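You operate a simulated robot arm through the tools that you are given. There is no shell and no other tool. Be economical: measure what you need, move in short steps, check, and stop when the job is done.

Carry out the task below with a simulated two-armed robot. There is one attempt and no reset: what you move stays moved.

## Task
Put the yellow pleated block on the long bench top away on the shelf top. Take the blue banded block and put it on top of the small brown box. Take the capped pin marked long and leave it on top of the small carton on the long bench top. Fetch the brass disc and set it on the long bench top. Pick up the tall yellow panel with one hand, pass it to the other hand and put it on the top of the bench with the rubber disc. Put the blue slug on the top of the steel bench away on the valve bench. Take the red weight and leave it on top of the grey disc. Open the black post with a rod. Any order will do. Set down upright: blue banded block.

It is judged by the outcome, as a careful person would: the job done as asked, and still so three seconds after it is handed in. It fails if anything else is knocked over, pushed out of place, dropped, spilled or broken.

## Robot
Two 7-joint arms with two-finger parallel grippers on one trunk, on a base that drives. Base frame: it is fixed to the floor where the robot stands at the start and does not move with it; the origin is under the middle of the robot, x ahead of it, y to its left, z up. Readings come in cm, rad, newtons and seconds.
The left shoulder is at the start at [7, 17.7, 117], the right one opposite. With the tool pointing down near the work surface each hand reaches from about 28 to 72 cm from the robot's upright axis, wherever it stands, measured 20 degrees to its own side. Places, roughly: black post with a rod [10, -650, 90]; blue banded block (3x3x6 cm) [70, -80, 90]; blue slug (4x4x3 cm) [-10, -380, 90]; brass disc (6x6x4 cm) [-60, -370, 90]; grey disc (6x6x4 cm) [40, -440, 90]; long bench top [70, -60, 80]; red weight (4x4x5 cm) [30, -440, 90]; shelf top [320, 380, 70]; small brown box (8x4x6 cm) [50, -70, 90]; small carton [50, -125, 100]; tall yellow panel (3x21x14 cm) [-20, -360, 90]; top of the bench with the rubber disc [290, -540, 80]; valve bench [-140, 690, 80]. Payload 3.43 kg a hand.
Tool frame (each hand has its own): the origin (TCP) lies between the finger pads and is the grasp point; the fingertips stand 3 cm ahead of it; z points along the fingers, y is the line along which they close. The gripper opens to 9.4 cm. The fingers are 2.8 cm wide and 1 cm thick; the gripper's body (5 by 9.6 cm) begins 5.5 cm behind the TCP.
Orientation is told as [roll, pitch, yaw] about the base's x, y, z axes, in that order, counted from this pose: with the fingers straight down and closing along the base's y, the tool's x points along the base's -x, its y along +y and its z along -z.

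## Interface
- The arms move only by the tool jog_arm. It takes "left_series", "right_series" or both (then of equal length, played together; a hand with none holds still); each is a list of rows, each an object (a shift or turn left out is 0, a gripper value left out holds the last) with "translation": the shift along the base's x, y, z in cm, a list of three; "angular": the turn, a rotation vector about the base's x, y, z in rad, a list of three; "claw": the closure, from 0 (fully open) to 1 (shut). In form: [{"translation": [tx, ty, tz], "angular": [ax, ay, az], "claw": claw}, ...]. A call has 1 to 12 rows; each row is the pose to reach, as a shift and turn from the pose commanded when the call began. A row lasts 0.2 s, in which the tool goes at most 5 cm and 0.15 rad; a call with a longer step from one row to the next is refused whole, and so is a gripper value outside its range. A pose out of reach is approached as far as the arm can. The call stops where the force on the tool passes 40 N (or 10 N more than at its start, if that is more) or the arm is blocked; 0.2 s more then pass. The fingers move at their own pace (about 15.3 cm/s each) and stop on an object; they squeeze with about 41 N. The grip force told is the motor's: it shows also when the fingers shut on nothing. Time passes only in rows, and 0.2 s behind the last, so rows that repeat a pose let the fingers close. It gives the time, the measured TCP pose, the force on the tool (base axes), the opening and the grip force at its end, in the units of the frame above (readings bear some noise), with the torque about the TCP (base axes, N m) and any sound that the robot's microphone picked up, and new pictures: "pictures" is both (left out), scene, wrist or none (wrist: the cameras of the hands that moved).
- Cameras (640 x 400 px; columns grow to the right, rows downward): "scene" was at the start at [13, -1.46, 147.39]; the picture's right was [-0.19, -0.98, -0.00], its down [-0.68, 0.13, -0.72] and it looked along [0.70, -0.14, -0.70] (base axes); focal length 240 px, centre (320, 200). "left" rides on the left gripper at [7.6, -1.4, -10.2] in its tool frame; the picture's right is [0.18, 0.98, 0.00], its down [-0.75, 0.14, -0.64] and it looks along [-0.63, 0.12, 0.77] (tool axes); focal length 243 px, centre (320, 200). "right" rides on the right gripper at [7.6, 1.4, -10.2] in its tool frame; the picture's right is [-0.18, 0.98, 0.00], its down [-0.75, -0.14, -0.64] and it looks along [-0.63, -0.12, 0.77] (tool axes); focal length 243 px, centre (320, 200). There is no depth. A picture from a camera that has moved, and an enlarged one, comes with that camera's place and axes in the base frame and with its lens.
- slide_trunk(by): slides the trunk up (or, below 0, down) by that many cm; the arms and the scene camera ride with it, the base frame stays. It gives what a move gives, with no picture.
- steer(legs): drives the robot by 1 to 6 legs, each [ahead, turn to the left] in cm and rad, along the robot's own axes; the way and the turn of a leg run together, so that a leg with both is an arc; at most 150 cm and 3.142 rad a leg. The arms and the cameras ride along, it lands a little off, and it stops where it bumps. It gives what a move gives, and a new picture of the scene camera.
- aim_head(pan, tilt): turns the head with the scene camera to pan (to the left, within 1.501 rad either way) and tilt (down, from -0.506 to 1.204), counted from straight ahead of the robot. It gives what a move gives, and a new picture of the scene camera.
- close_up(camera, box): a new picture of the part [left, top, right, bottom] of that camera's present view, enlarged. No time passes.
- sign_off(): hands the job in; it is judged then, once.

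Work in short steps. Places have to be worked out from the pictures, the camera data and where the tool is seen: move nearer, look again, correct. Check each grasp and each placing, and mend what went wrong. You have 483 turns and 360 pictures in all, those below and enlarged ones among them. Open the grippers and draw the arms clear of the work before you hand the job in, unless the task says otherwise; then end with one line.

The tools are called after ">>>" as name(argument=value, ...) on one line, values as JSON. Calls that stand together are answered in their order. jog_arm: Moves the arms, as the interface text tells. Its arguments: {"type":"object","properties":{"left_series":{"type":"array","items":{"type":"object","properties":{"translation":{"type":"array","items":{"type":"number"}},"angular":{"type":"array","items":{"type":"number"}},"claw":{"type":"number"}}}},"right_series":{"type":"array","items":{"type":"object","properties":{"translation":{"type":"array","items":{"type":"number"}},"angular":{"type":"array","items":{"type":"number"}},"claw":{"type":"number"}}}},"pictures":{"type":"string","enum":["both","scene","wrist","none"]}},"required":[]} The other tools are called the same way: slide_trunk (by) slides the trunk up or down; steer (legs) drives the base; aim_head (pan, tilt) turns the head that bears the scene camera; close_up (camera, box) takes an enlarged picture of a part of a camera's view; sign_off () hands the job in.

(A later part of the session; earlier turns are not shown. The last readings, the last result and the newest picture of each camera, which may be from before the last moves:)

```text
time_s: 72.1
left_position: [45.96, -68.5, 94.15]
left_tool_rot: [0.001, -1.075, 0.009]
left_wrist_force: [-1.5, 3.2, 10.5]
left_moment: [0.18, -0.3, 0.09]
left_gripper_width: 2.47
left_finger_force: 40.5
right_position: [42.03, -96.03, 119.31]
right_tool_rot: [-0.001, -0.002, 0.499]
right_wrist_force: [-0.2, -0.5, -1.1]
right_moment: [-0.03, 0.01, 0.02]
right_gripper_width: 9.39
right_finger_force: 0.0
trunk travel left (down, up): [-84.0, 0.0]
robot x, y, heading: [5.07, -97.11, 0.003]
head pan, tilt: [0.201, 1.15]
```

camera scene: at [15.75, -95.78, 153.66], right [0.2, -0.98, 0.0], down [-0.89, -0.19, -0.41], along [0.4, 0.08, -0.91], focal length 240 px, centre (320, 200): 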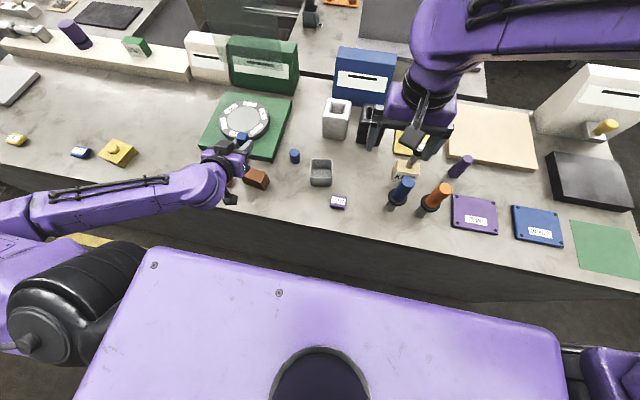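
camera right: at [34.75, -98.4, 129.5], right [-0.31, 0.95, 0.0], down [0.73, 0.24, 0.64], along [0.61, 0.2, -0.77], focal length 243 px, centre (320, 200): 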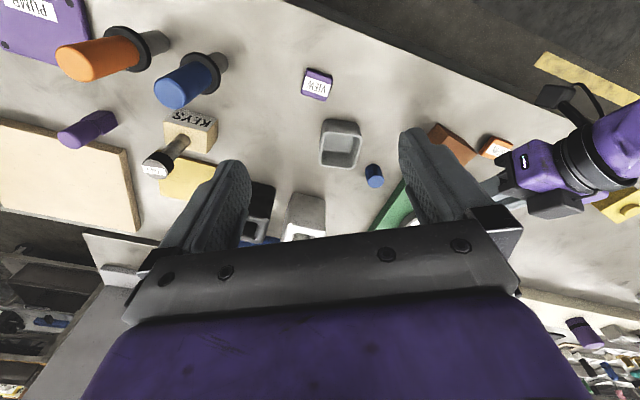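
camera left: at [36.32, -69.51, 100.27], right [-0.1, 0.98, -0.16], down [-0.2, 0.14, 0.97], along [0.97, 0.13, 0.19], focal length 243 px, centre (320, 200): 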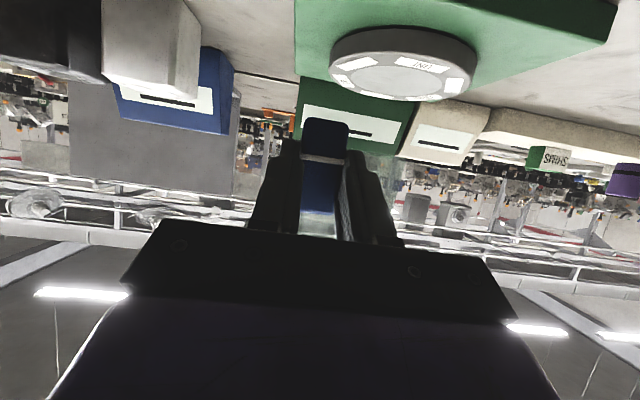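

Contact at 10 N. Open and back straight out along the tool axis.

>>> jog_arm(left_series=[{"translation": [0, 0, 0.1], "claw": 0.65}, {"translation": [0, 0, 0.1], "claw": 0.5}, {"translation": [0, 0, 0.1], "claw": 0.45}, {"translation": [-1.7, 0, 1.0], "claw": 0.45}, {"translation": [-4, 0, 2.3], "claw": 0.45}, {"translation": [-6.5, 0, 4.5], "claw": 0.45}], pictures="scene")

>>> close_up(camera="scene", box=[220, 130, 300, 210])

```text
time_s: 73.5
left_position: [41.65, -68.03, 95.67]
left_tool_rot: [-0.002, -1.071, 0.013]
left_wrist_force: [-0.6, 0.6, -0.4]
left_moment: [-0.05, 0.02, -0.01]
left_gripper_width: 5.18
left_finger_force: 0.0
left hand out of reach, approached as far as the arm can: row 5, 6
right_position: [42.31, -95.87, 119.29]
right_tool_rot: [-0.003, 0.0, 0.501]
right_wrist_force: [0.8, -0.7, 0.3]
right_moment: [0.0, -0.01, 0.0]
right_gripper_width: 9.4
right_finger_force: 0.1
trunk travel left (down, up): [-84.0, 0.0]
robot x, y, heading: [4.64, -97.19, 0.006]
head pan, tilt: [0.201, 1.15]
camera scene: at [15.68, -95.87, 153.66], right [0.2, -0.98, 0.0], down [-0.89, -0.19, -0.41], along [0.4, 0.08, -0.91], focal length 240 px, centre (320, 200)
```

scene: 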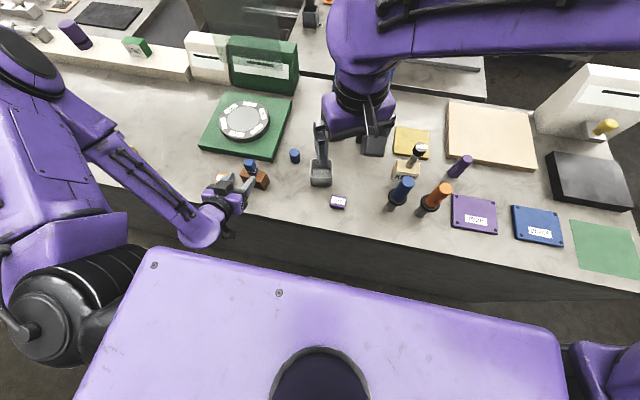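

```text
5.00 times, centred on (260, 170) of scene
camera zoom: at [15.68, -95.87, 153.66], right [0.2, -0.98, 0.0], down [-0.89, -0.19, -0.41], along [0.4, 0.08, -0.91], focal length 1199 px, centre (620, 350)
```

zoom: 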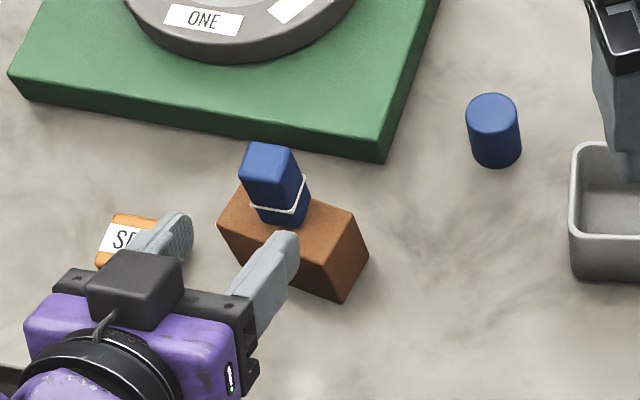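

The block stands upright on the box, band low. Now raise the left hand and level it.

>>> jog_arm(left_series=[{"translation": [0, 0, 3], "angular": [0, 0.07, 0]}, {"translation": [0, 0, 7], "angular": [0, 0.14, 0]}, {"translation": [0, 0, 11], "angular": [0, 0.28, 0]}, {"translation": [0, 2, 15], "angular": [0, 0.42, 0]}, {"translation": [0, 4, 18], "angular": [0, 0.56, 0]}, {"translation": [0, 5, 20], "angular": [0, 0.7, 0]}, {"translation": [-2, 5, 20], "angular": [0, 0.84, 0]}, {"translation": [-4, 5, 20], "angular": [0, 0.98, 0], "claw": 0}, {"translation": [-6, 5, 20], "angular": [0, 1.07, 0], "claw": 0}], pictures="scene")

```text
time_s: 75.5
left_position: [36.91, -61.83, 113.89]
left_tool_rot: [-0.004, 0.0, 0.01]
left_wrist_force: [0.3, -0.2, -0.8]
left_moment: [0.02, -0.02, -0.04]
left_gripper_width: 9.38
left_finger_force: 0.1
left hand out of reach, approached as far as the arm can: row 1, 2, 3, 4, 5, 6, 7, 8, 9
right_position: [42.08, -96.18, 119.24]
right_tool_rot: [0.0, -0.002, 0.502]
right_wrist_force: [0.5, 0.0, -0.3]
right_moment: [0.03, -0.01, 0.04]
right_gripper_width: 9.42
right_finger_force: 0.0
trunk travel left (down, up): [-84.0, 0.0]
robot x, y, heading: [4.46, -97.41, 0.004]
head pan, tilt: [0.201, 1.15]
camera scene: at [15.62, -96.15, 153.67], right [0.2, -0.98, 0.0], down [-0.89, -0.19, -0.41], along [0.4, 0.08, -0.91], focal length 240 px, centre (320, 200)
```

scene: 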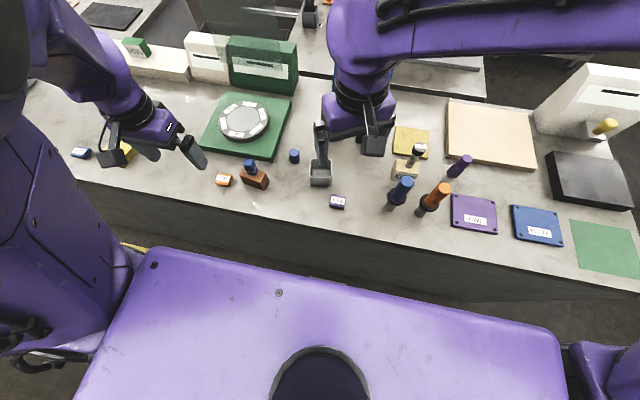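

Now identify the yellow pleated block; zoom in on yellow candidates.

>>> close_up(camera="scene", box=[380, 110, 460, 170])

>>> aim_head(pan=0.9, tilt=0.65)

```text
6.67 times, centred on (420, 140) of scene
camera zoom: at [15.62, -96.15, 153.67], right [0.2, -0.98, 0.0], down [-0.89, -0.19, -0.41], along [0.4, 0.08, -0.91], focal length 1599 px, centre (-347, 600)
```

zoom: 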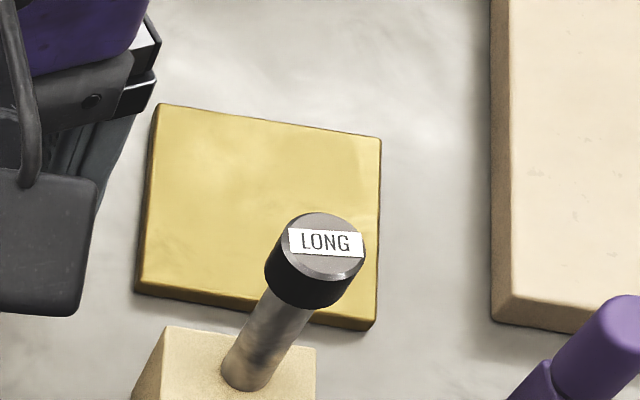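

```text
time_s: 76.5
left_position: [36.94, -61.85, 113.77]
left_tool_rot: [-0.006, 0.002, 0.01]
left_wrist_force: [1.0, 0.6, -0.1]
left_moment: [-0.03, 0.0, 0.0]
left_gripper_width: 9.39
left_finger_force: 0.1
right_position: [42.25, -96.01, 119.19]
right_tool_rot: [0.0, 0.0, 0.501]
right_wrist_force: [-0.5, -0.5, 0.1]
right_moment: [0.01, 0.0, 0.03]
right_gripper_width: 9.39
right_finger_force: 0.0
trunk travel left (down, up): [-84.0, 0.0]
robot x, y, heading: [4.73, -97.17, 0.008]
head pan, tilt: [0.901, 0.649]
camera scene: at [15.18, -90.44, 157.41], right [0.79, -0.62, 0.0], down [-0.37, -0.48, -0.8], along [0.49, 0.63, -0.6], focal length 240 px, centre (320, 200)
```

scene: 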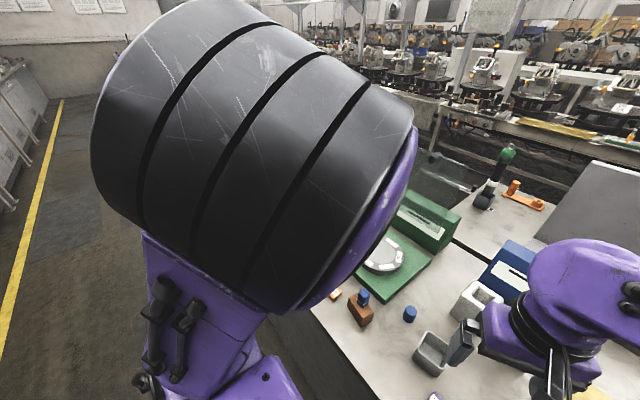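

No pleats there. Fold the right hand, back away and drive left along the bench to look at its left part.

>>> jog_arm(right_series=[{"translation": [0, -3, 1], "angular": [0, 0, -0.14]}, {"translation": [0, -6, 2], "angular": [0, 0, -0.28]}, {"translation": [0, -9, 3], "angular": [0, 0, -0.42]}, {"translation": [0, -13, 4], "angular": [0, 0, -0.5]}, {"translation": [-2, -17, 5], "angular": [0, 0, -0.5]}], left_series=[{"translation": [0, 2, 2]}, {"translation": [-1, 5, 4]}, {"translation": [-2, 8, 6]}, {"translation": [-3, 10, 8]}, {"translation": [-3, 12, 10]}], pictures="none")

>>> steer(legs=[[-35, 0], [0, 1.571], [85, 0]])

>>> aim_head(pan=-0.9, tilt=0.6)

```text
time_s: 77.7
left_position: [33.91, -48.32, 122.9]
left_tool_rot: [-0.027, -0.008, 0.03]
left_wrist_force: [-0.8, 0.1, 0.5]
left_moment: [0.04, 0.0, 0.04]
left_gripper_width: 9.41
left_finger_force: 0.1
left hand out of reach, approached as far as the arm can: row 1, 2, 3, 4, 5
right_position: [40.36, -113.37, 124.32]
right_tool_rot: [0.001, 0.0, 0.001]
right_wrist_force: [1.4, 0.1, 0.5]
right_moment: [0.05, 0.0, 0.0]
right_gripper_width: 9.4
right_finger_force: 0.1
trunk travel left (down, up): [-84.0, 0.0]
robot x, y, heading: [4.73, -97.56, 0.005]
head pan, tilt: [0.901, 0.649]
```

```text
time_s: 88.0
left_position: [-79.37, 17.11, 122.83]
left_tool_rot: [-0.024, -0.001, 1.586]
left_wrist_force: [0.6, -0.3, -0.1]
left_moment: [0.0, 0.03, 0.02]
left_gripper_width: 9.41
left_finger_force: 0.1
right_position: [-14.31, 22.43, 124.34]
right_tool_rot: [-0.002, -0.001, 1.554]
right_wrist_force: [-0.2, 0.6, -0.6]
right_moment: [-0.03, 0.0, 0.0]
right_gripper_width: 9.42
right_finger_force: 0.1
trunk travel left (down, up): [-84.0, 0.0]
robot x, y, heading: [-30.37, -12.38, 1.556]
head pan, tilt: [0.901, 0.649]
camera scene: at [-37.17, -2.09, 157.42], right [0.63, 0.78, 0.0], down [0.47, -0.38, -0.8], along [-0.62, 0.5, -0.6], focal length 240 px, centre (320, 200)
```

scene: 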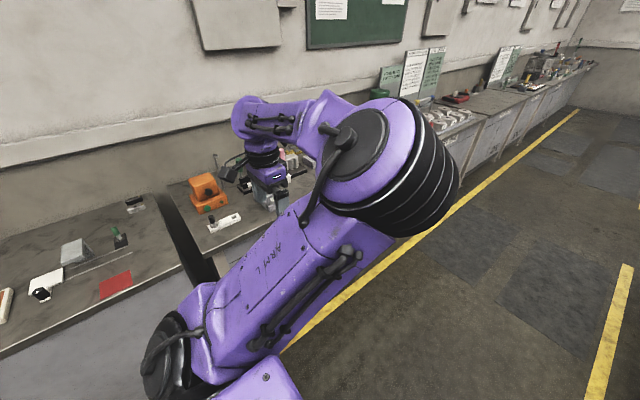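

```text
time_s: 89.8
left_position: [-79.59, 17.18, 122.76]
left_tool_rot: [-0.027, -0.001, 1.592]
left_wrist_force: [-0.5, 0.9, 0.2]
left_moment: [0.0, -0.02, -0.01]
left_gripper_width: 9.39
left_finger_force: 0.2
right_position: [-14.31, 22.46, 124.31]
right_tool_rot: [0.0, -0.001, 1.555]
right_wrist_force: [0.2, -0.2, -1.1]
right_moment: [-0.01, 0.01, 0.04]
right_gripper_width: 9.4
right_finger_force: 0.1
trunk travel left (down, up): [-84.0, 0.0]
robot x, y, heading: [-30.56, -12.88, 1.558]
head pan, tilt: [-0.901, 0.6]
camera scene: at [-23.44, -2.05, 157.84], right [0.61, -0.79, 0.0], down [-0.45, -0.35, -0.83], along [0.65, 0.51, -0.56], focal length 240 px, centre (320, 200)
```

scene: 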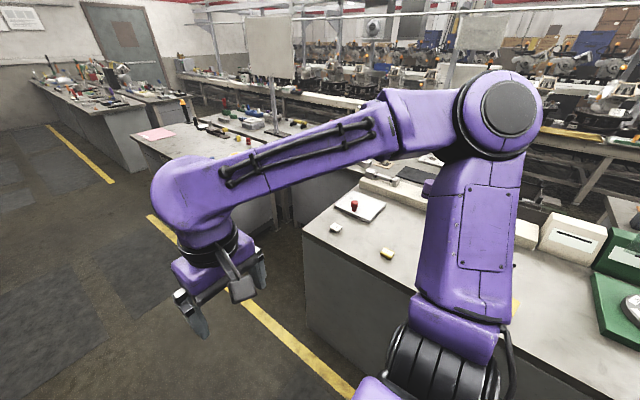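

>>> steer(legs=[[0, -1.55]])

>>> aim_head(pan=0.15, tilt=0.65)

```text
time_s: 94.0
left_position: [-1.08, 36.8, 122.77]
left_tool_rot: [-0.028, -0.001, 0.026]
left_wrist_force: [-0.7, -0.4, 0.2]
left_moment: [-0.06, -0.01, -0.01]
left_gripper_width: 9.39
left_finger_force: 0.0
right_position: [4.75, -28.41, 124.39]
right_tool_rot: [-0.001, 0.0, -0.009]
right_wrist_force: [0.6, -0.1, 0.1]
right_moment: [-0.04, 0.01, 0.01]
right_gripper_width: 9.41
right_finger_force: 0.1
trunk travel left (down, up): [-84.0, 0.0]
robot x, y, heading: [-30.19, -12.22, -0.01]
head pan, tilt: [-0.901, 0.6]
camera scene: at [-20.01, -19.42, 157.84], right [-0.79, -0.62, 0.0], down [-0.35, 0.44, -0.83], along [0.51, -0.65, -0.56], focal length 240 px, centre (320, 200)
```

scene: 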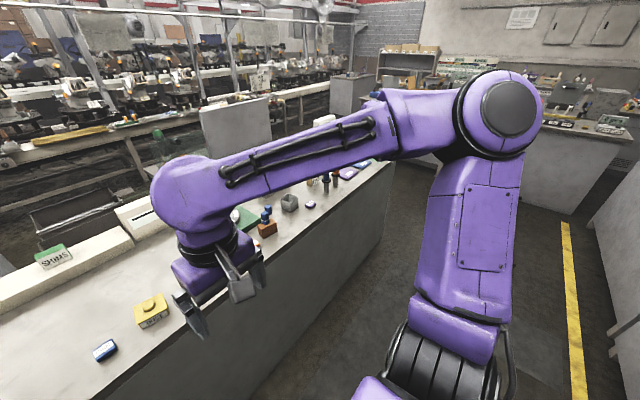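

```text
time_s: 95.3
left_position: [-0.96, 36.72, 122.61]
left_tool_rot: [-0.027, 0.0, 0.026]
left_wrist_force: [0.0, -0.8, -0.6]
left_moment: [0.03, -0.01, 0.01]
left_gripper_width: 9.39
left_finger_force: 0.2
right_position: [4.86, -28.42, 124.34]
right_tool_rot: [-0.001, 0.0, -0.009]
right_wrist_force: [0.3, 0.2, 0.0]
right_moment: [0.0, -0.01, 0.0]
right_gripper_width: 9.39
right_finger_force: 0.1
trunk travel left (down, up): [-84.0, 0.0]
robot x, y, heading: [-30.28, -12.75, -0.002]
head pan, tilt: [0.15, 0.649]
camera scene: at [-16.87, -11.26, 157.41], right [0.14, -0.99, 0.0], down [-0.6, -0.09, -0.8], along [0.79, 0.11, -0.6], focal length 240 px, centre (320, 200)
```

scene: 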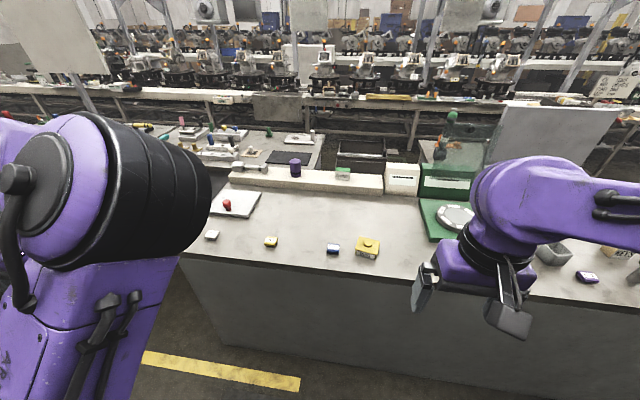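

>>> close_up(camera="scene", box=[190, 140, 440, 270])

>>> close_up(camera="scene", box=[310, 220, 400, 270])

```text
2.56 times, centred on (315, 205) of scene
camera zoom: at [-16.87, -11.26, 157.41], right [0.14, -0.99, 0.0], down [-0.6, -0.09, -0.8], along [0.79, 0.11, -0.6], focal length 614 px, centre (333, 187)
```

zoom: 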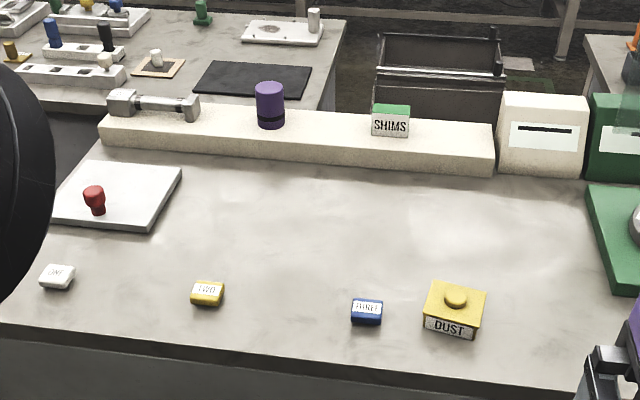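

```text
7.11 times, centred on (355, 245) of scene
camera zoom: at [-16.87, -11.26, 157.41], right [0.14, -0.99, 0.0], down [-0.6, -0.09, -0.8], along [0.79, 0.11, -0.6], focal length 1705 px, centre (71, -120)
```

zoom: 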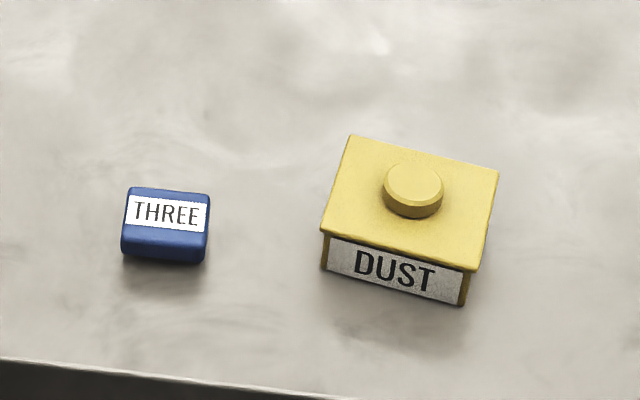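

The yellow block labelled DUST (a filter?) is the likely candidate. Drive closer and inspect its sides with the right wrist camera.

>>> steer(legs=[[27, 0]])

>>> jog_arm(right_series=[{"translation": [-1, 0, -4]}, {"translation": [-1, 0.5, -8]}, {"translation": [-1, 1, -12]}, {"translation": [-1, 2, -16]}])

```text
time_s: 97.2
left_position: [25.99, 36.38, 122.58]
left_tool_rot: [-0.026, -0.001, 0.023]
left_wrist_force: [-0.5, 0.1, -0.6]
left_moment: [0.01, -0.02, -0.02]
left_gripper_width: 9.4
left_finger_force: 0.0
right_position: [31.36, -28.93, 124.31]
right_tool_rot: [-0.002, -0.002, -0.017]
right_wrist_force: [0.5, -0.7, -0.2]
right_moment: [0.01, -0.03, 0.02]
right_gripper_width: 9.4
right_finger_force: 0.0
trunk travel left (down, up): [-84.0, 0.0]
robot x, y, heading: [-3.46, -12.81, -0.013]
head pan, tilt: [0.15, 0.649]
camera scene: at [9.79, -11.54, 157.43], right [0.14, -0.99, 0.0], down [-0.6, -0.08, -0.8], along [0.79, 0.11, -0.6], focal length 240 px, centre (320, 200)
```

scene: 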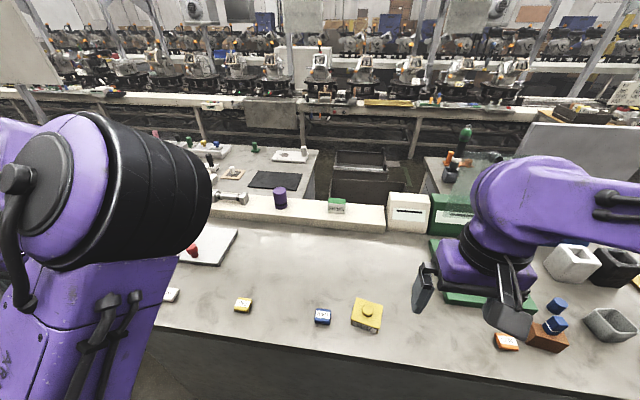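

```text
time_s: 98.2
left_position: [26.33, 36.57, 122.63]
left_tool_rot: [-0.031, 0.002, 0.02]
left_wrist_force: [0.1, -0.3, 0.8]
left_moment: [-0.02, 0.03, -0.01]
left_gripper_width: 9.39
left_finger_force: 0.0
right_position: [30.78, -26.78, 108.15]
right_tool_rot: [-0.004, 0.0, -0.015]
right_wrist_force: [0.8, 0.7, -1.1]
right_moment: [-0.02, 0.02, 0.0]
right_gripper_width: 9.42
right_finger_force: 0.2
trunk travel left (down, up): [-84.0, 0.0]
robot x, y, heading: [-3.66, -12.54, -0.015]
head pan, tilt: [0.15, 0.649]
camera scene: at [10.14, -11.37, 157.4], right [0.14, -0.99, 0.0], down [-0.6, -0.08, -0.8], along [0.79, 0.11, -0.61], focal length 240 px, centre (320, 200)
camera right: at [23.19, -25.18, 118.46], right [0.2, 0.98, 0.0], down [0.75, -0.15, 0.64], along [0.63, -0.13, -0.77], focal length 243 px, centre (320, 200)
```

scene: 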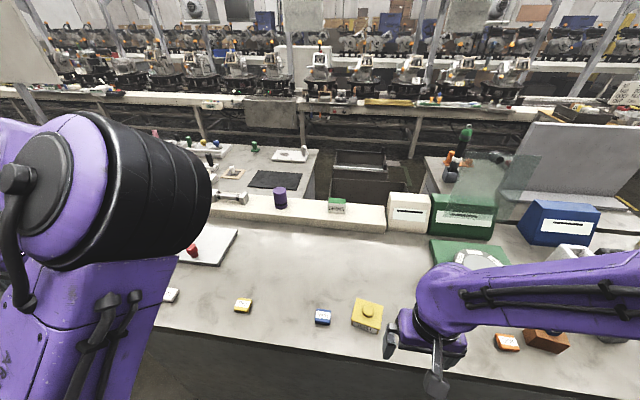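
right: 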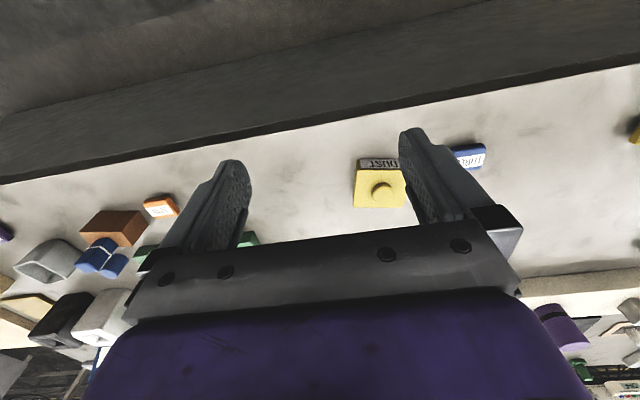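

>>> close_up(camera="scene", box=[340, 285, 400, 345])

>>> close_up(camera="right", box=[330, 130, 430, 220])

```text
6.67 times, centred on (370, 315) of scene
camera zoom: at [10.14, -11.37, 157.4], right [0.14, -0.99, 0.0], down [-0.6, -0.08, -0.8], along [0.79, 0.11, -0.61], focal length 1599 px, centre (-13, -567)
```

zoom: 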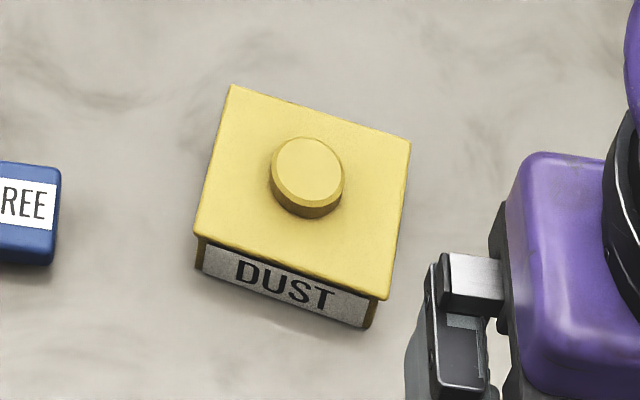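

```text
4.44 times, centred on (380, 175) of right
camera zoom: at [23.19, -25.18, 118.46], right [0.2, 0.98, 0.0], down [0.75, -0.15, 0.64], along [0.63, -0.13, -0.77], focal length 1078 px, centre (53, 311)
```

zoom: 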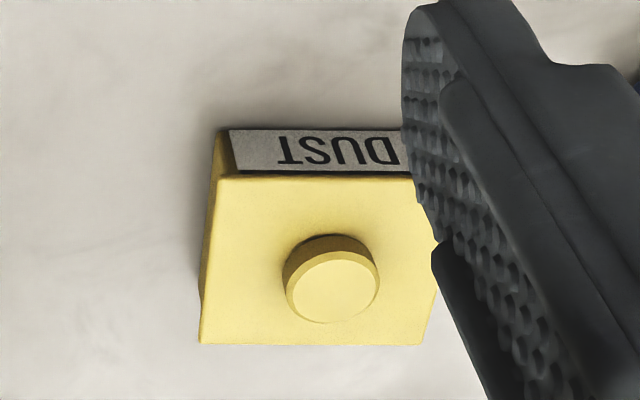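

>>> jog_arm(right_series=[{"translation": [3, -3, 0], "angular": [0, 0, 0.14]}, {"translation": [6, -6, 0], "angular": [0, 0, 0.28]}, {"translation": [9, -9, -1], "angular": [0, 0, 0.42]}, {"translation": [12, -11, -2], "angular": [0, 0, 0.56]}, {"translation": [14, -12, -3], "angular": [0, 0, 0.7]}, {"translation": [14, -13, -4], "angular": [0, 0, 0.84]}, {"translation": [14, -13, -4], "angular": [0, 0, 0.98]}, {"translation": [14, -13, -4], "angular": [0, 0, 1.12]}, {"translation": [14, -13, -4], "angular": [0, 0, 1.26]}], pictures="wrist")

```text
time_s: 100.2
left_position: [26.01, 36.32, 122.73]
left_tool_rot: [-0.029, 0.0, 0.02]
left_wrist_force: [0.7, -0.1, 0.0]
left_moment: [-0.02, 0.0, 0.0]
left_gripper_width: 9.41
left_finger_force: 0.0
right_position: [44.66, -39.89, 104.48]
right_tool_rot: [-0.002, -0.001, 1.246]
right_wrist_force: [0.3, -0.7, -0.7]
right_moment: [-0.01, -0.02, -0.01]
right_gripper_width: 9.37
right_finger_force: 0.0
trunk travel left (down, up): [-84.0, 0.0]
robot x, y, heading: [-3.75, -12.95, -0.013]
head pan, tilt: [0.15, 0.649]
camera right: at [40.77, -46.62, 114.66], right [-0.87, 0.49, 0.0], down [0.37, 0.67, 0.64], along [0.31, 0.56, -0.77], focal length 243 px, centre (320, 200)
```

right: 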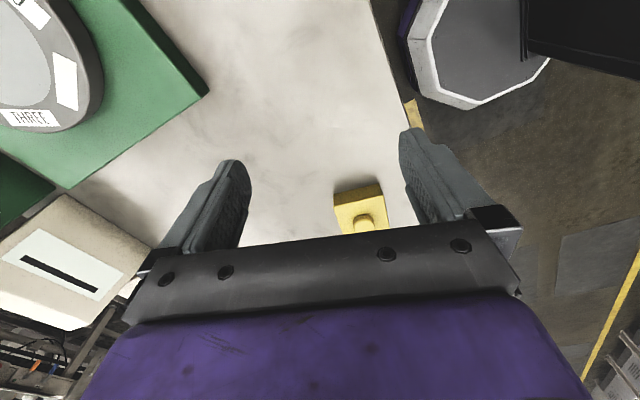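

>>> close_up(camera="right", box=[320, 170, 400, 240])

>>> close_up(camera="left", box=[0, 0, 640, 400])

```text
5.71 times, centred on (360, 205) of right
camera zoom: at [40.77, -46.62, 114.66], right [-0.87, 0.49, 0.0], down [0.37, 0.67, 0.64], along [0.31, 0.56, -0.77], focal length 1386 px, centre (91, 171)
```

zoom: 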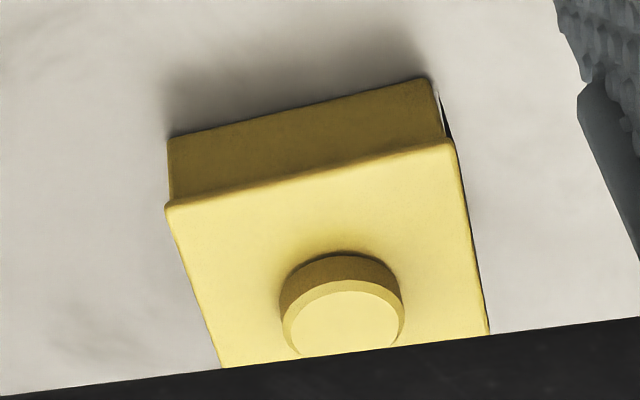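

```text
1.00 times, centred on (320, 200) of left
camera zoom: at [18.7, 35.05, 132.81], right [-0.21, 0.98, -0.03], down [0.75, 0.18, 0.64], along [0.63, 0.11, -0.77], focal length 243 px, centre (320, 200)
```

zoom: 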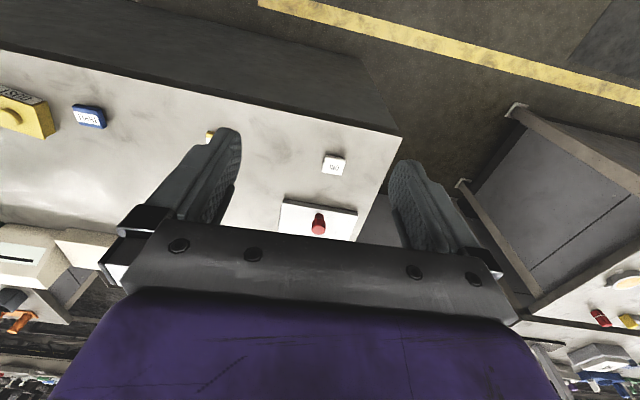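

DUST is a lidded box with a knob; the pleated (filter) block is most likely inside. I'll lift its lid by the knob (centre ≈[47.5,-20.3], yaw ≈−0.19) with the right hand.

>>> jog_arm(right_series=[{"translation": [0, 0, 2], "angular": [0, 0, -0.145]}, {"translation": [0, 1, 2], "angular": [0, 0, -0.29]}, {"translation": [0, 3, 2], "angular": [0, 0, -0.435]}, {"translation": [0, 5, 2], "angular": [0, 0, -0.58]}, {"translation": [0, 7, 2], "angular": [0, 0, -0.725]}, {"translation": [0.5, 9, 2], "angular": [0, 0, -0.87]}, {"translation": [1, 12, 2], "angular": [0, 0, -1.015]}, {"translation": [1, 14, 2], "angular": [0, 0, -1.16]}, {"translation": [1, 17, 1], "angular": [0, 0, -1.3]}, {"translation": [2, 19.6, 0], "angular": [0, 0, -1.436], "claw": 0.35}], pictures="wrist")

>>> close_up(camera="right", box=[220, 90, 420, 215])

```text
time_s: 102.4
left_position: [26.19, 36.48, 122.51]
left_tool_rot: [-0.03, 0.001, 0.021]
left_wrist_force: [0.0, -0.3, 0.3]
left_moment: [-0.04, 0.02, 0.0]
left_gripper_width: 9.4
left_finger_force: 0.0
right_position: [46.69, -20.13, 104.49]
right_tool_rot: [0.003, 0.001, -0.198]
right_wrist_force: [0.5, 0.0, 0.6]
right_moment: [-0.02, -0.01, 0.01]
right_gripper_width: 6.12
right_finger_force: 0.0
trunk travel left (down, up): [-84.0, 0.0]
robot x, y, heading: [-3.47, -12.75, -0.009]
head pan, tilt: [0.15, 0.649]
camera right: at [39.52, -17.33, 114.77], right [0.37, 0.93, 0.0], down [0.71, -0.29, 0.64], along [0.6, -0.24, -0.77], focal length 243 px, centre (320, 200)
```

right: 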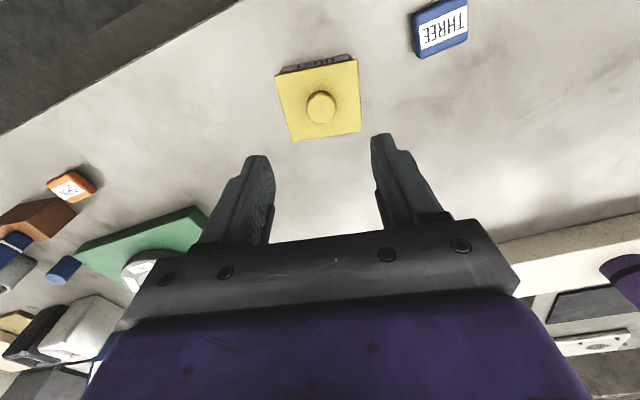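

```text
3.20 times, centred on (320, 152) of right
camera zoom: at [39.52, -17.33, 114.77], right [0.37, 0.93, 0.0], down [0.71, -0.29, 0.64], along [0.6, -0.24, -0.77], focal length 776 px, centre (320, 352)
```

zoom: 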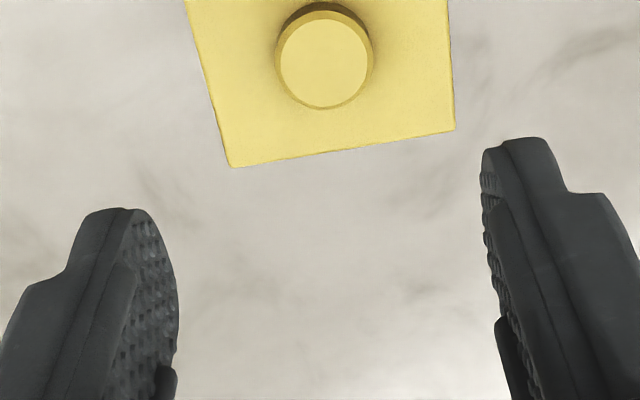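

>>> jog_arm(right_series=[{"translation": [0.9, -0.15, -4.5]}, {"translation": [0.9, -0.15, -9]}, {"translation": [0.9, -0.15, -11.5]}, {"translation": [0.9, -0.15, -12.2]}, {"translation": [0.9, -0.15, -12.2], "claw": 0.7}, {"translation": [0.9, -0.15, -12.2], "claw": 0.9}, {"translation": [0.9, -0.15, -12.2], "claw": 0.9}], pictures="wrist")

```text
time_s: 104.0
left_position: [26.14, 36.42, 122.59]
left_tool_rot: [-0.028, -0.001, 0.02]
left_wrist_force: [-0.6, 0.7, 0.1]
left_moment: [-0.02, -0.02, 0.04]
left_gripper_width: 9.38
left_finger_force: 0.1
right_position: [47.35, -20.52, 92.1]
right_tool_rot: [-0.002, 0.001, -0.188]
right_wrist_force: [-0.1, 1.0, 0.2]
right_moment: [0.01, 0.0, 0.01]
right_gripper_width: 3.03
right_finger_force: 41.2
trunk travel left (down, up): [-84.0, 0.0]
robot x, y, heading: [-3.79, -12.93, -0.013]
head pan, tilt: [0.15, 0.649]
camera right: at [40.18, -17.63, 102.32], right [0.37, 0.93, 0.0], down [0.71, -0.28, 0.64], along [0.6, -0.24, -0.77], focal length 243 px, centre (320, 200)
```

right: 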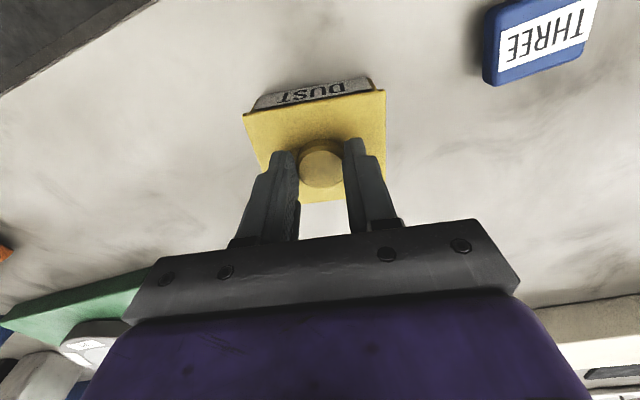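

Knob gripped (3.0 cm). Lift gently and see whether the lid comes off.

>>> jog_arm(right_series=[{"translation": [0, 0, 1]}, {"translation": [0, 0, 3]}, {"translation": [0, 0, 6]}, {"translation": [0, 0, 9]}], pictures="both")

>>> close_up(camera="scene", box=[320, 250, 440, 350])

```text
time_s: 105.0
left_position: [26.02, 36.4, 122.69]
left_tool_rot: [-0.029, 0.0, 0.022]
left_wrist_force: [-0.2, 0.1, 0.1]
left_moment: [0.01, -0.04, 0.03]
left_gripper_width: 9.41
left_finger_force: 0.0
right_position: [47.44, -20.46, 101.15]
right_tool_rot: [-0.003, -0.001, -0.193]
right_wrist_force: [-0.2, 0.1, -1.7]
right_moment: [0.02, 0.01, 0.03]
right_gripper_width: 3.01
right_finger_force: 40.8
trunk travel left (down, up): [-84.0, 0.0]
robot x, y, heading: [-3.31, -12.69, -0.011]
head pan, tilt: [0.15, 0.649]
camera scene: at [9.93, -11.54, 157.41], right [0.14, -0.99, 0.0], down [-0.6, -0.08, -0.8], along [0.79, 0.11, -0.6], focal length 240 px, centre (320, 200)
camera right: at [40.24, -17.57, 111.47], right [0.37, 0.93, 0.0], down [0.71, -0.28, 0.64], along [0.6, -0.24, -0.77], focal length 243 px, centre (320, 200)
```

scene: 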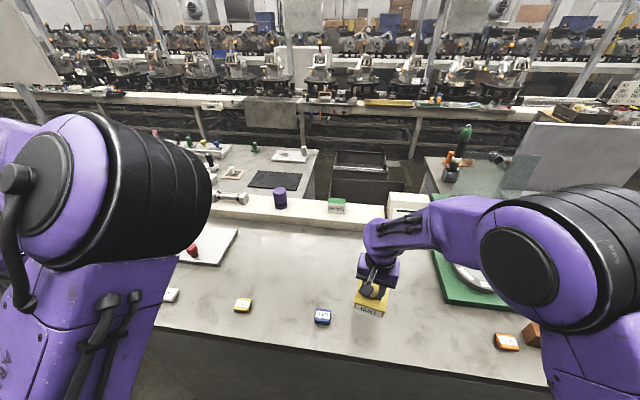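
right: 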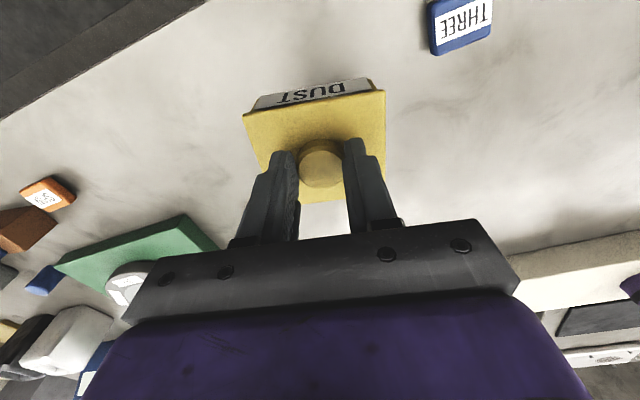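

```text
4.00 times, centred on (380, 300) of scene
camera zoom: at [9.93, -11.54, 157.41], right [0.14, -0.99, 0.0], down [-0.6, -0.08, -0.8], along [0.79, 0.11, -0.6], focal length 959 px, centre (80, -200)
```

zoom: 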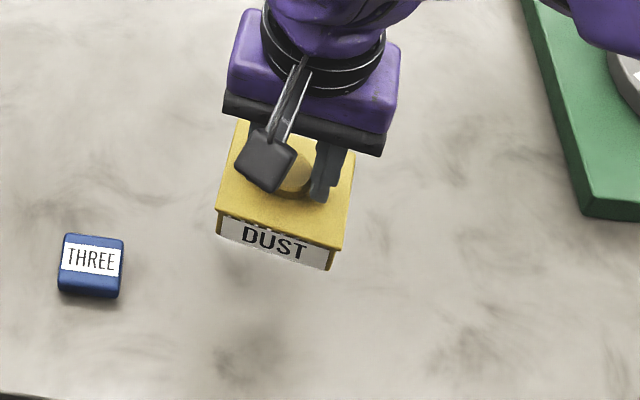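

The whole block came up in one piece; check the front for pleats.

>>> close_up(camera="scene", box=[370, 280, 410, 320])

>>> close_up(camera="right", box=[230, 60, 400, 210])

```text
10.00 times, centred on (390, 300) of scene
camera zoom: at [9.93, -11.54, 157.41], right [0.14, -0.99, 0.0], down [-0.6, -0.08, -0.8], along [0.79, 0.11, -0.6], focal length 2398 px, centre (-380, -800)
```

zoom: 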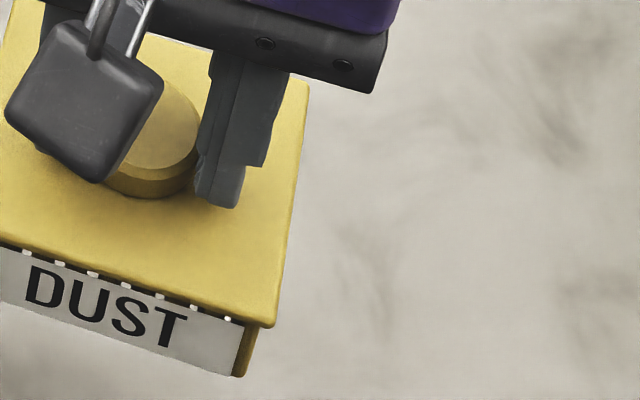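

```text
2.67 times, centred on (315, 135) of right
camera zoom: at [40.24, -17.57, 111.47], right [0.37, 0.93, 0.0], down [0.71, -0.28, 0.64], along [0.6, -0.24, -0.77], focal length 647 px, centre (333, 373)
```

zoom: 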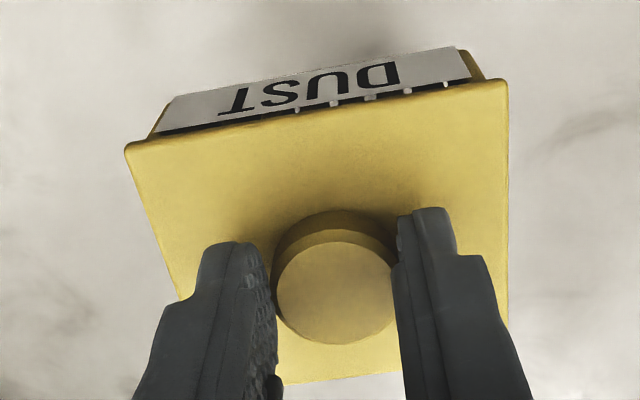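

White pleat ends show behind the label, so this is the yellow pleated block. Fold both arms in and drive round toward the shelf.

>>> jog_arm(right_series=[{"translation": [-3, -1, 3]}, {"translation": [-6, -2, 6]}, {"translation": [-9, -3, 8]}, {"translation": [-11, -4, 10]}], left_series=[{"translation": [1, -4, 0]}, {"translation": [2, -8, 0]}, {"translation": [3, -12, 0]}, {"translation": [4, -16, 0]}], pictures="none")

>>> steer(legs=[[-32, 0], [0, 1.571], [90, 0]])

>>> aim_head(pan=-0.6, tilt=0.3)

```text
time_s: 106.0
left_position: [32.47, 23.34, 116.64]
left_tool_rot: [-0.046, -0.003, 0.034]
left_wrist_force: [-0.5, -0.3, 0.6]
left_moment: [0.01, 0.01, -0.01]
left_gripper_width: 9.4
left_finger_force: 0.1
left hand out of reach, approached as far as the arm can: row 1, 2, 3, 4
right_position: [36.22, -24.68, 111.16]
right_tool_rot: [0.0, -0.001, -0.192]
right_wrist_force: [0.0, 0.7, -0.2]
right_moment: [0.04, 0.0, -0.02]
right_gripper_width: 3.02
right_finger_force: 41.2
trunk travel left (down, up): [-84.0, 0.0]
robot x, y, heading: [-3.33, -12.91, -0.011]
head pan, tilt: [0.15, 0.649]
```

```text
time_s: 116.2
left_position: [-66.98, 114.04, 116.55]
left_tool_rot: [-0.052, -0.004, 1.567]
left_wrist_force: [0.4, 0.4, 0.0]
left_moment: [0.02, 0.02, 0.0]
left_gripper_width: 9.39
left_finger_force: 0.1
right_position: [-18.98, 116.22, 111.15]
right_tool_rot: [-0.001, -0.002, 1.35]
right_wrist_force: [-1.3, -0.6, -1.2]
right_moment: [-0.02, 0.03, -0.02]
right_gripper_width: 3.04
right_finger_force: 40.9
trunk travel left (down, up): [-84.0, 0.0]
robot x, y, heading: [-31.39, 76.49, 1.529]
head pan, tilt: [0.15, 0.649]
camera scene: at [-32.75, 90.4, 157.42], right [0.99, 0.11, 0.0], down [0.07, -0.6, -0.8], along [-0.09, 0.79, -0.6], focal length 240 px, centre (320, 200)
```

scene: 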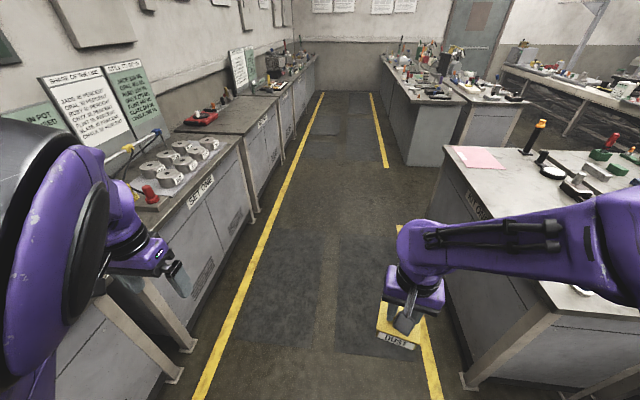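

```text
time_s: 117.3
left_position: [-67.0, 114.09, 116.36]
left_tool_rot: [-0.054, -0.001, 1.569]
left_wrist_force: [0.2, 0.8, 0.2]
left_moment: [0.01, 0.01, 0.03]
left_gripper_width: 9.4
left_finger_force: 0.1
right_position: [-19.03, 116.32, 111.14]
right_tool_rot: [-0.001, -0.002, 1.35]
right_wrist_force: [-0.3, -0.3, -0.2]
right_moment: [0.0, -0.01, 0.0]
right_gripper_width: 3.02
right_finger_force: 40.9
trunk travel left (down, up): [-84.0, 0.0]
robot x, y, heading: [-32.28, 76.88, 1.531]
head pan, tilt: [-0.6, 0.3]
camera scene: at [-26.22, 89.32, 160.59], right [0.8, -0.6, 0.0], down [-0.18, -0.24, -0.96], along [0.57, 0.77, -0.3], focal length 240 px, centre (320, 200)
```

scene: 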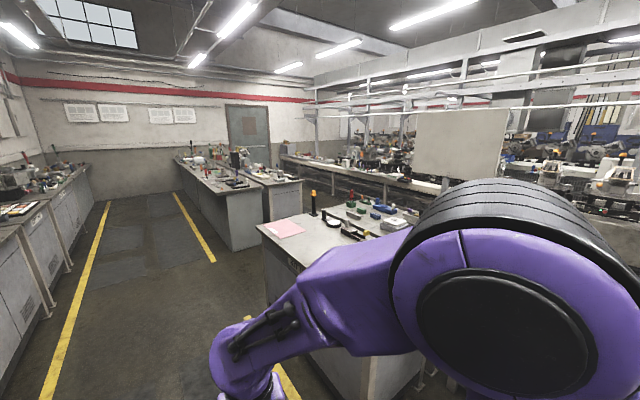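

>>> steer(legs=[[130, 0.04]])

>>> aim_head(pan=-1.1, tilt=0.2)

```text
time_s: 123.8
left_position: [-66.88, 241.37, 116.51]
left_tool_rot: [-0.054, -0.003, 1.619]
left_wrist_force: [-0.1, -0.3, -0.5]
left_moment: [-0.04, 0.02, -0.02]
left_gripper_width: 9.4
left_finger_force: 0.0
right_position: [-19.1, 245.99, 111.03]
right_tool_rot: [-0.002, -0.003, 1.4]
right_wrist_force: [0.3, -0.2, -0.4]
right_moment: [0.0, -0.03, 0.02]
right_gripper_width: 3.02
right_finger_force: 40.7
trunk travel left (down, up): [-84.0, 0.0]
robot x, y, heading: [-29.82, 205.68, 1.584]
head pan, tilt: [-0.6, 0.3]
camera scene: at [-24.85, 218.66, 160.59], right [0.83, -0.56, 0.0], down [-0.16, -0.25, -0.96], along [0.53, 0.79, -0.3], focal length 240 px, centre (320, 200)
```

scene: 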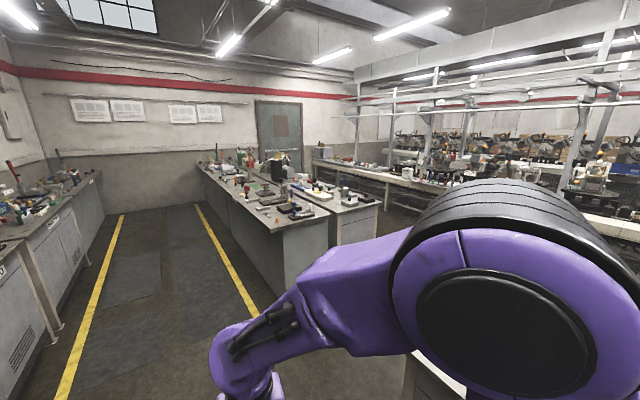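

```text
time_s: 124.7
left_position: [-66.76, 241.43, 116.43]
left_tool_rot: [-0.055, -0.004, 1.619]
left_wrist_force: [0.3, 0.9, -0.1]
left_moment: [-0.01, 0.03, 0.01]
left_gripper_width: 9.41
left_finger_force: 0.1
right_position: [-19.01, 245.98, 111.16]
right_tool_rot: [-0.003, 0.0, 1.401]
right_wrist_force: [0.2, 0.3, -1.0]
right_moment: [0.0, -0.02, -0.03]
right_gripper_width: 3.04
right_finger_force: 41.8
trunk travel left (down, up): [-84.0, 0.0]
robot x, y, heading: [-29.68, 206.06, 1.581]
head pan, tilt: [-1.1, 0.201]
camera scene: at [-21.81, 215.3, 161.52], right [0.46, -0.89, 0.0], down [-0.18, -0.09, -0.98], along [0.87, 0.45, -0.2], focal length 240 px, centre (320, 200)
```

scene: 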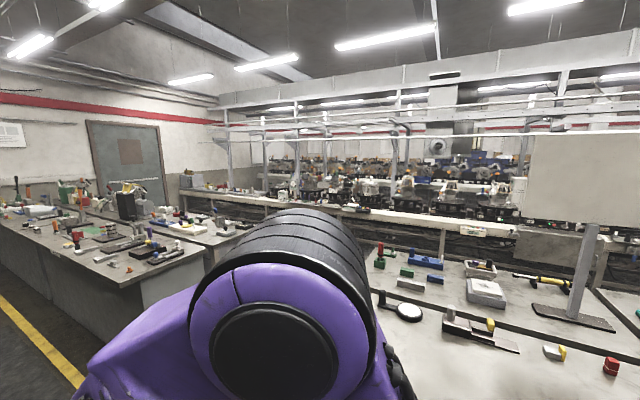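

>>> steer(legs=[[75, 0], [0, -1.57]])

>>> aim_head(pan=0, tilt=0.45)

```text
time_s: 132.6
left_position: [5.89, 317.61, 116.47]
left_tool_rot: [-0.055, -0.001, 0.039]
left_wrist_force: [0.0, -0.2, 1.1]
left_moment: [-0.03, 0.01, -0.01]
left_gripper_width: 9.4
left_finger_force: 0.1
right_position: [10.0, 269.84, 111.11]
right_tool_rot: [-0.001, 0.0, -0.181]
right_wrist_force: [-0.6, -0.5, 0.6]
right_moment: [-0.01, -0.01, -0.02]
right_gripper_width: 3.03
right_finger_force: 41.0
trunk travel left (down, up): [-84.0, 0.0]
robot x, y, heading: [-30.04, 280.71, -0.001]
head pan, tilt: [-1.1, 0.201]
camera scene: at [-20.88, 272.99, 161.52], right [-0.89, -0.45, 0.0], down [-0.09, 0.18, -0.98], along [0.44, -0.87, -0.2], focal length 240 px, centre (320, 200)
```

scene: 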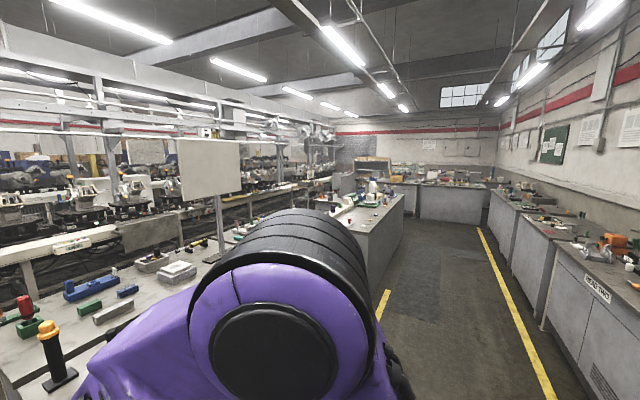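

```text
time_s: 133.9
left_position: [5.8, 317.67, 116.46]
left_tool_rot: [-0.055, -0.001, 0.04]
left_wrist_force: [-0.9, 0.2, -0.4]
left_moment: [0.01, 0.0, 0.01]
left_gripper_width: 9.4
left_finger_force: 0.0
right_position: [9.96, 269.92, 111.21]
right_tool_rot: [-0.001, 0.002, -0.182]
right_wrist_force: [0.1, 0.1, -0.2]
right_moment: [-0.02, -0.02, -0.02]
right_gripper_width: 3.04
right_finger_force: 40.6
trunk travel left (down, up): [-84.0, 0.0]
robot x, y, heading: [-30.03, 280.85, -0.001]
head pan, tilt: [0.0, 0.45]
camera scene: at [-15.91, 281.24, 159.2], right [0.0, -1.0, 0.0], down [-0.44, 0.0, -0.9], along [0.9, 0.0, -0.44], focal length 240 px, centre (320, 200)
```

scene: 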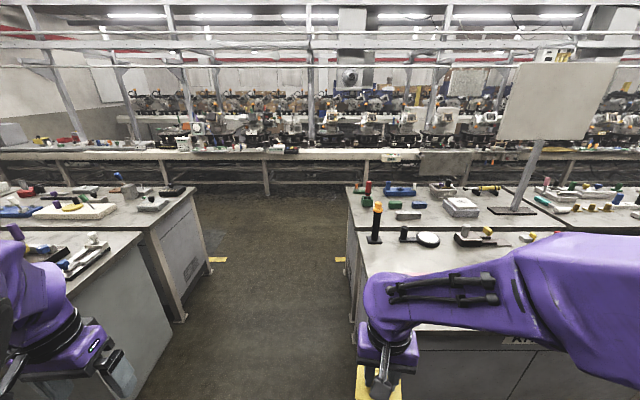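

Clear aisle at y≈262–378 toward the shelf. Shift over to its middle and drive in.

>>> steer(legs=[[0, 0.785], [54, 0], [0, -0.785], [130, 0]])

```text
time_s: 147.3
left_position: [175.13, 355.47, 116.54]
left_tool_rot: [-0.057, -0.002, 0.036]
left_wrist_force: [-0.1, 0.4, 0.5]
left_moment: [-0.02, 0.01, -0.02]
left_gripper_width: 9.39
left_finger_force: 0.1
right_position: [179.06, 307.59, 111.03]
right_tool_rot: [-0.002, -0.003, -0.185]
right_wrist_force: [0.2, 0.0, -0.2]
right_moment: [0.01, -0.03, 0.01]
right_gripper_width: 3.02
right_finger_force: 40.3
trunk travel left (down, up): [-84.0, 0.0]
robot x, y, heading: [139.27, 319.22, -0.003]
head pan, tilt: [0.0, 0.45]
camera scene: at [153.16, 319.15, 159.2], right [0.0, -1.0, 0.0], down [-0.43, 0.0, -0.9], along [0.9, 0.0, -0.43], focal length 240 px, centre (320, 200)
```

scene: 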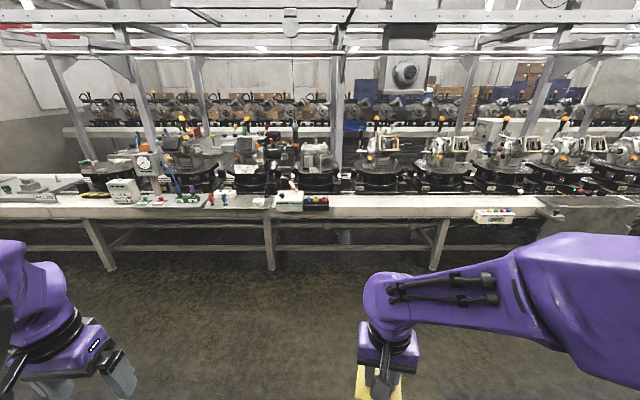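

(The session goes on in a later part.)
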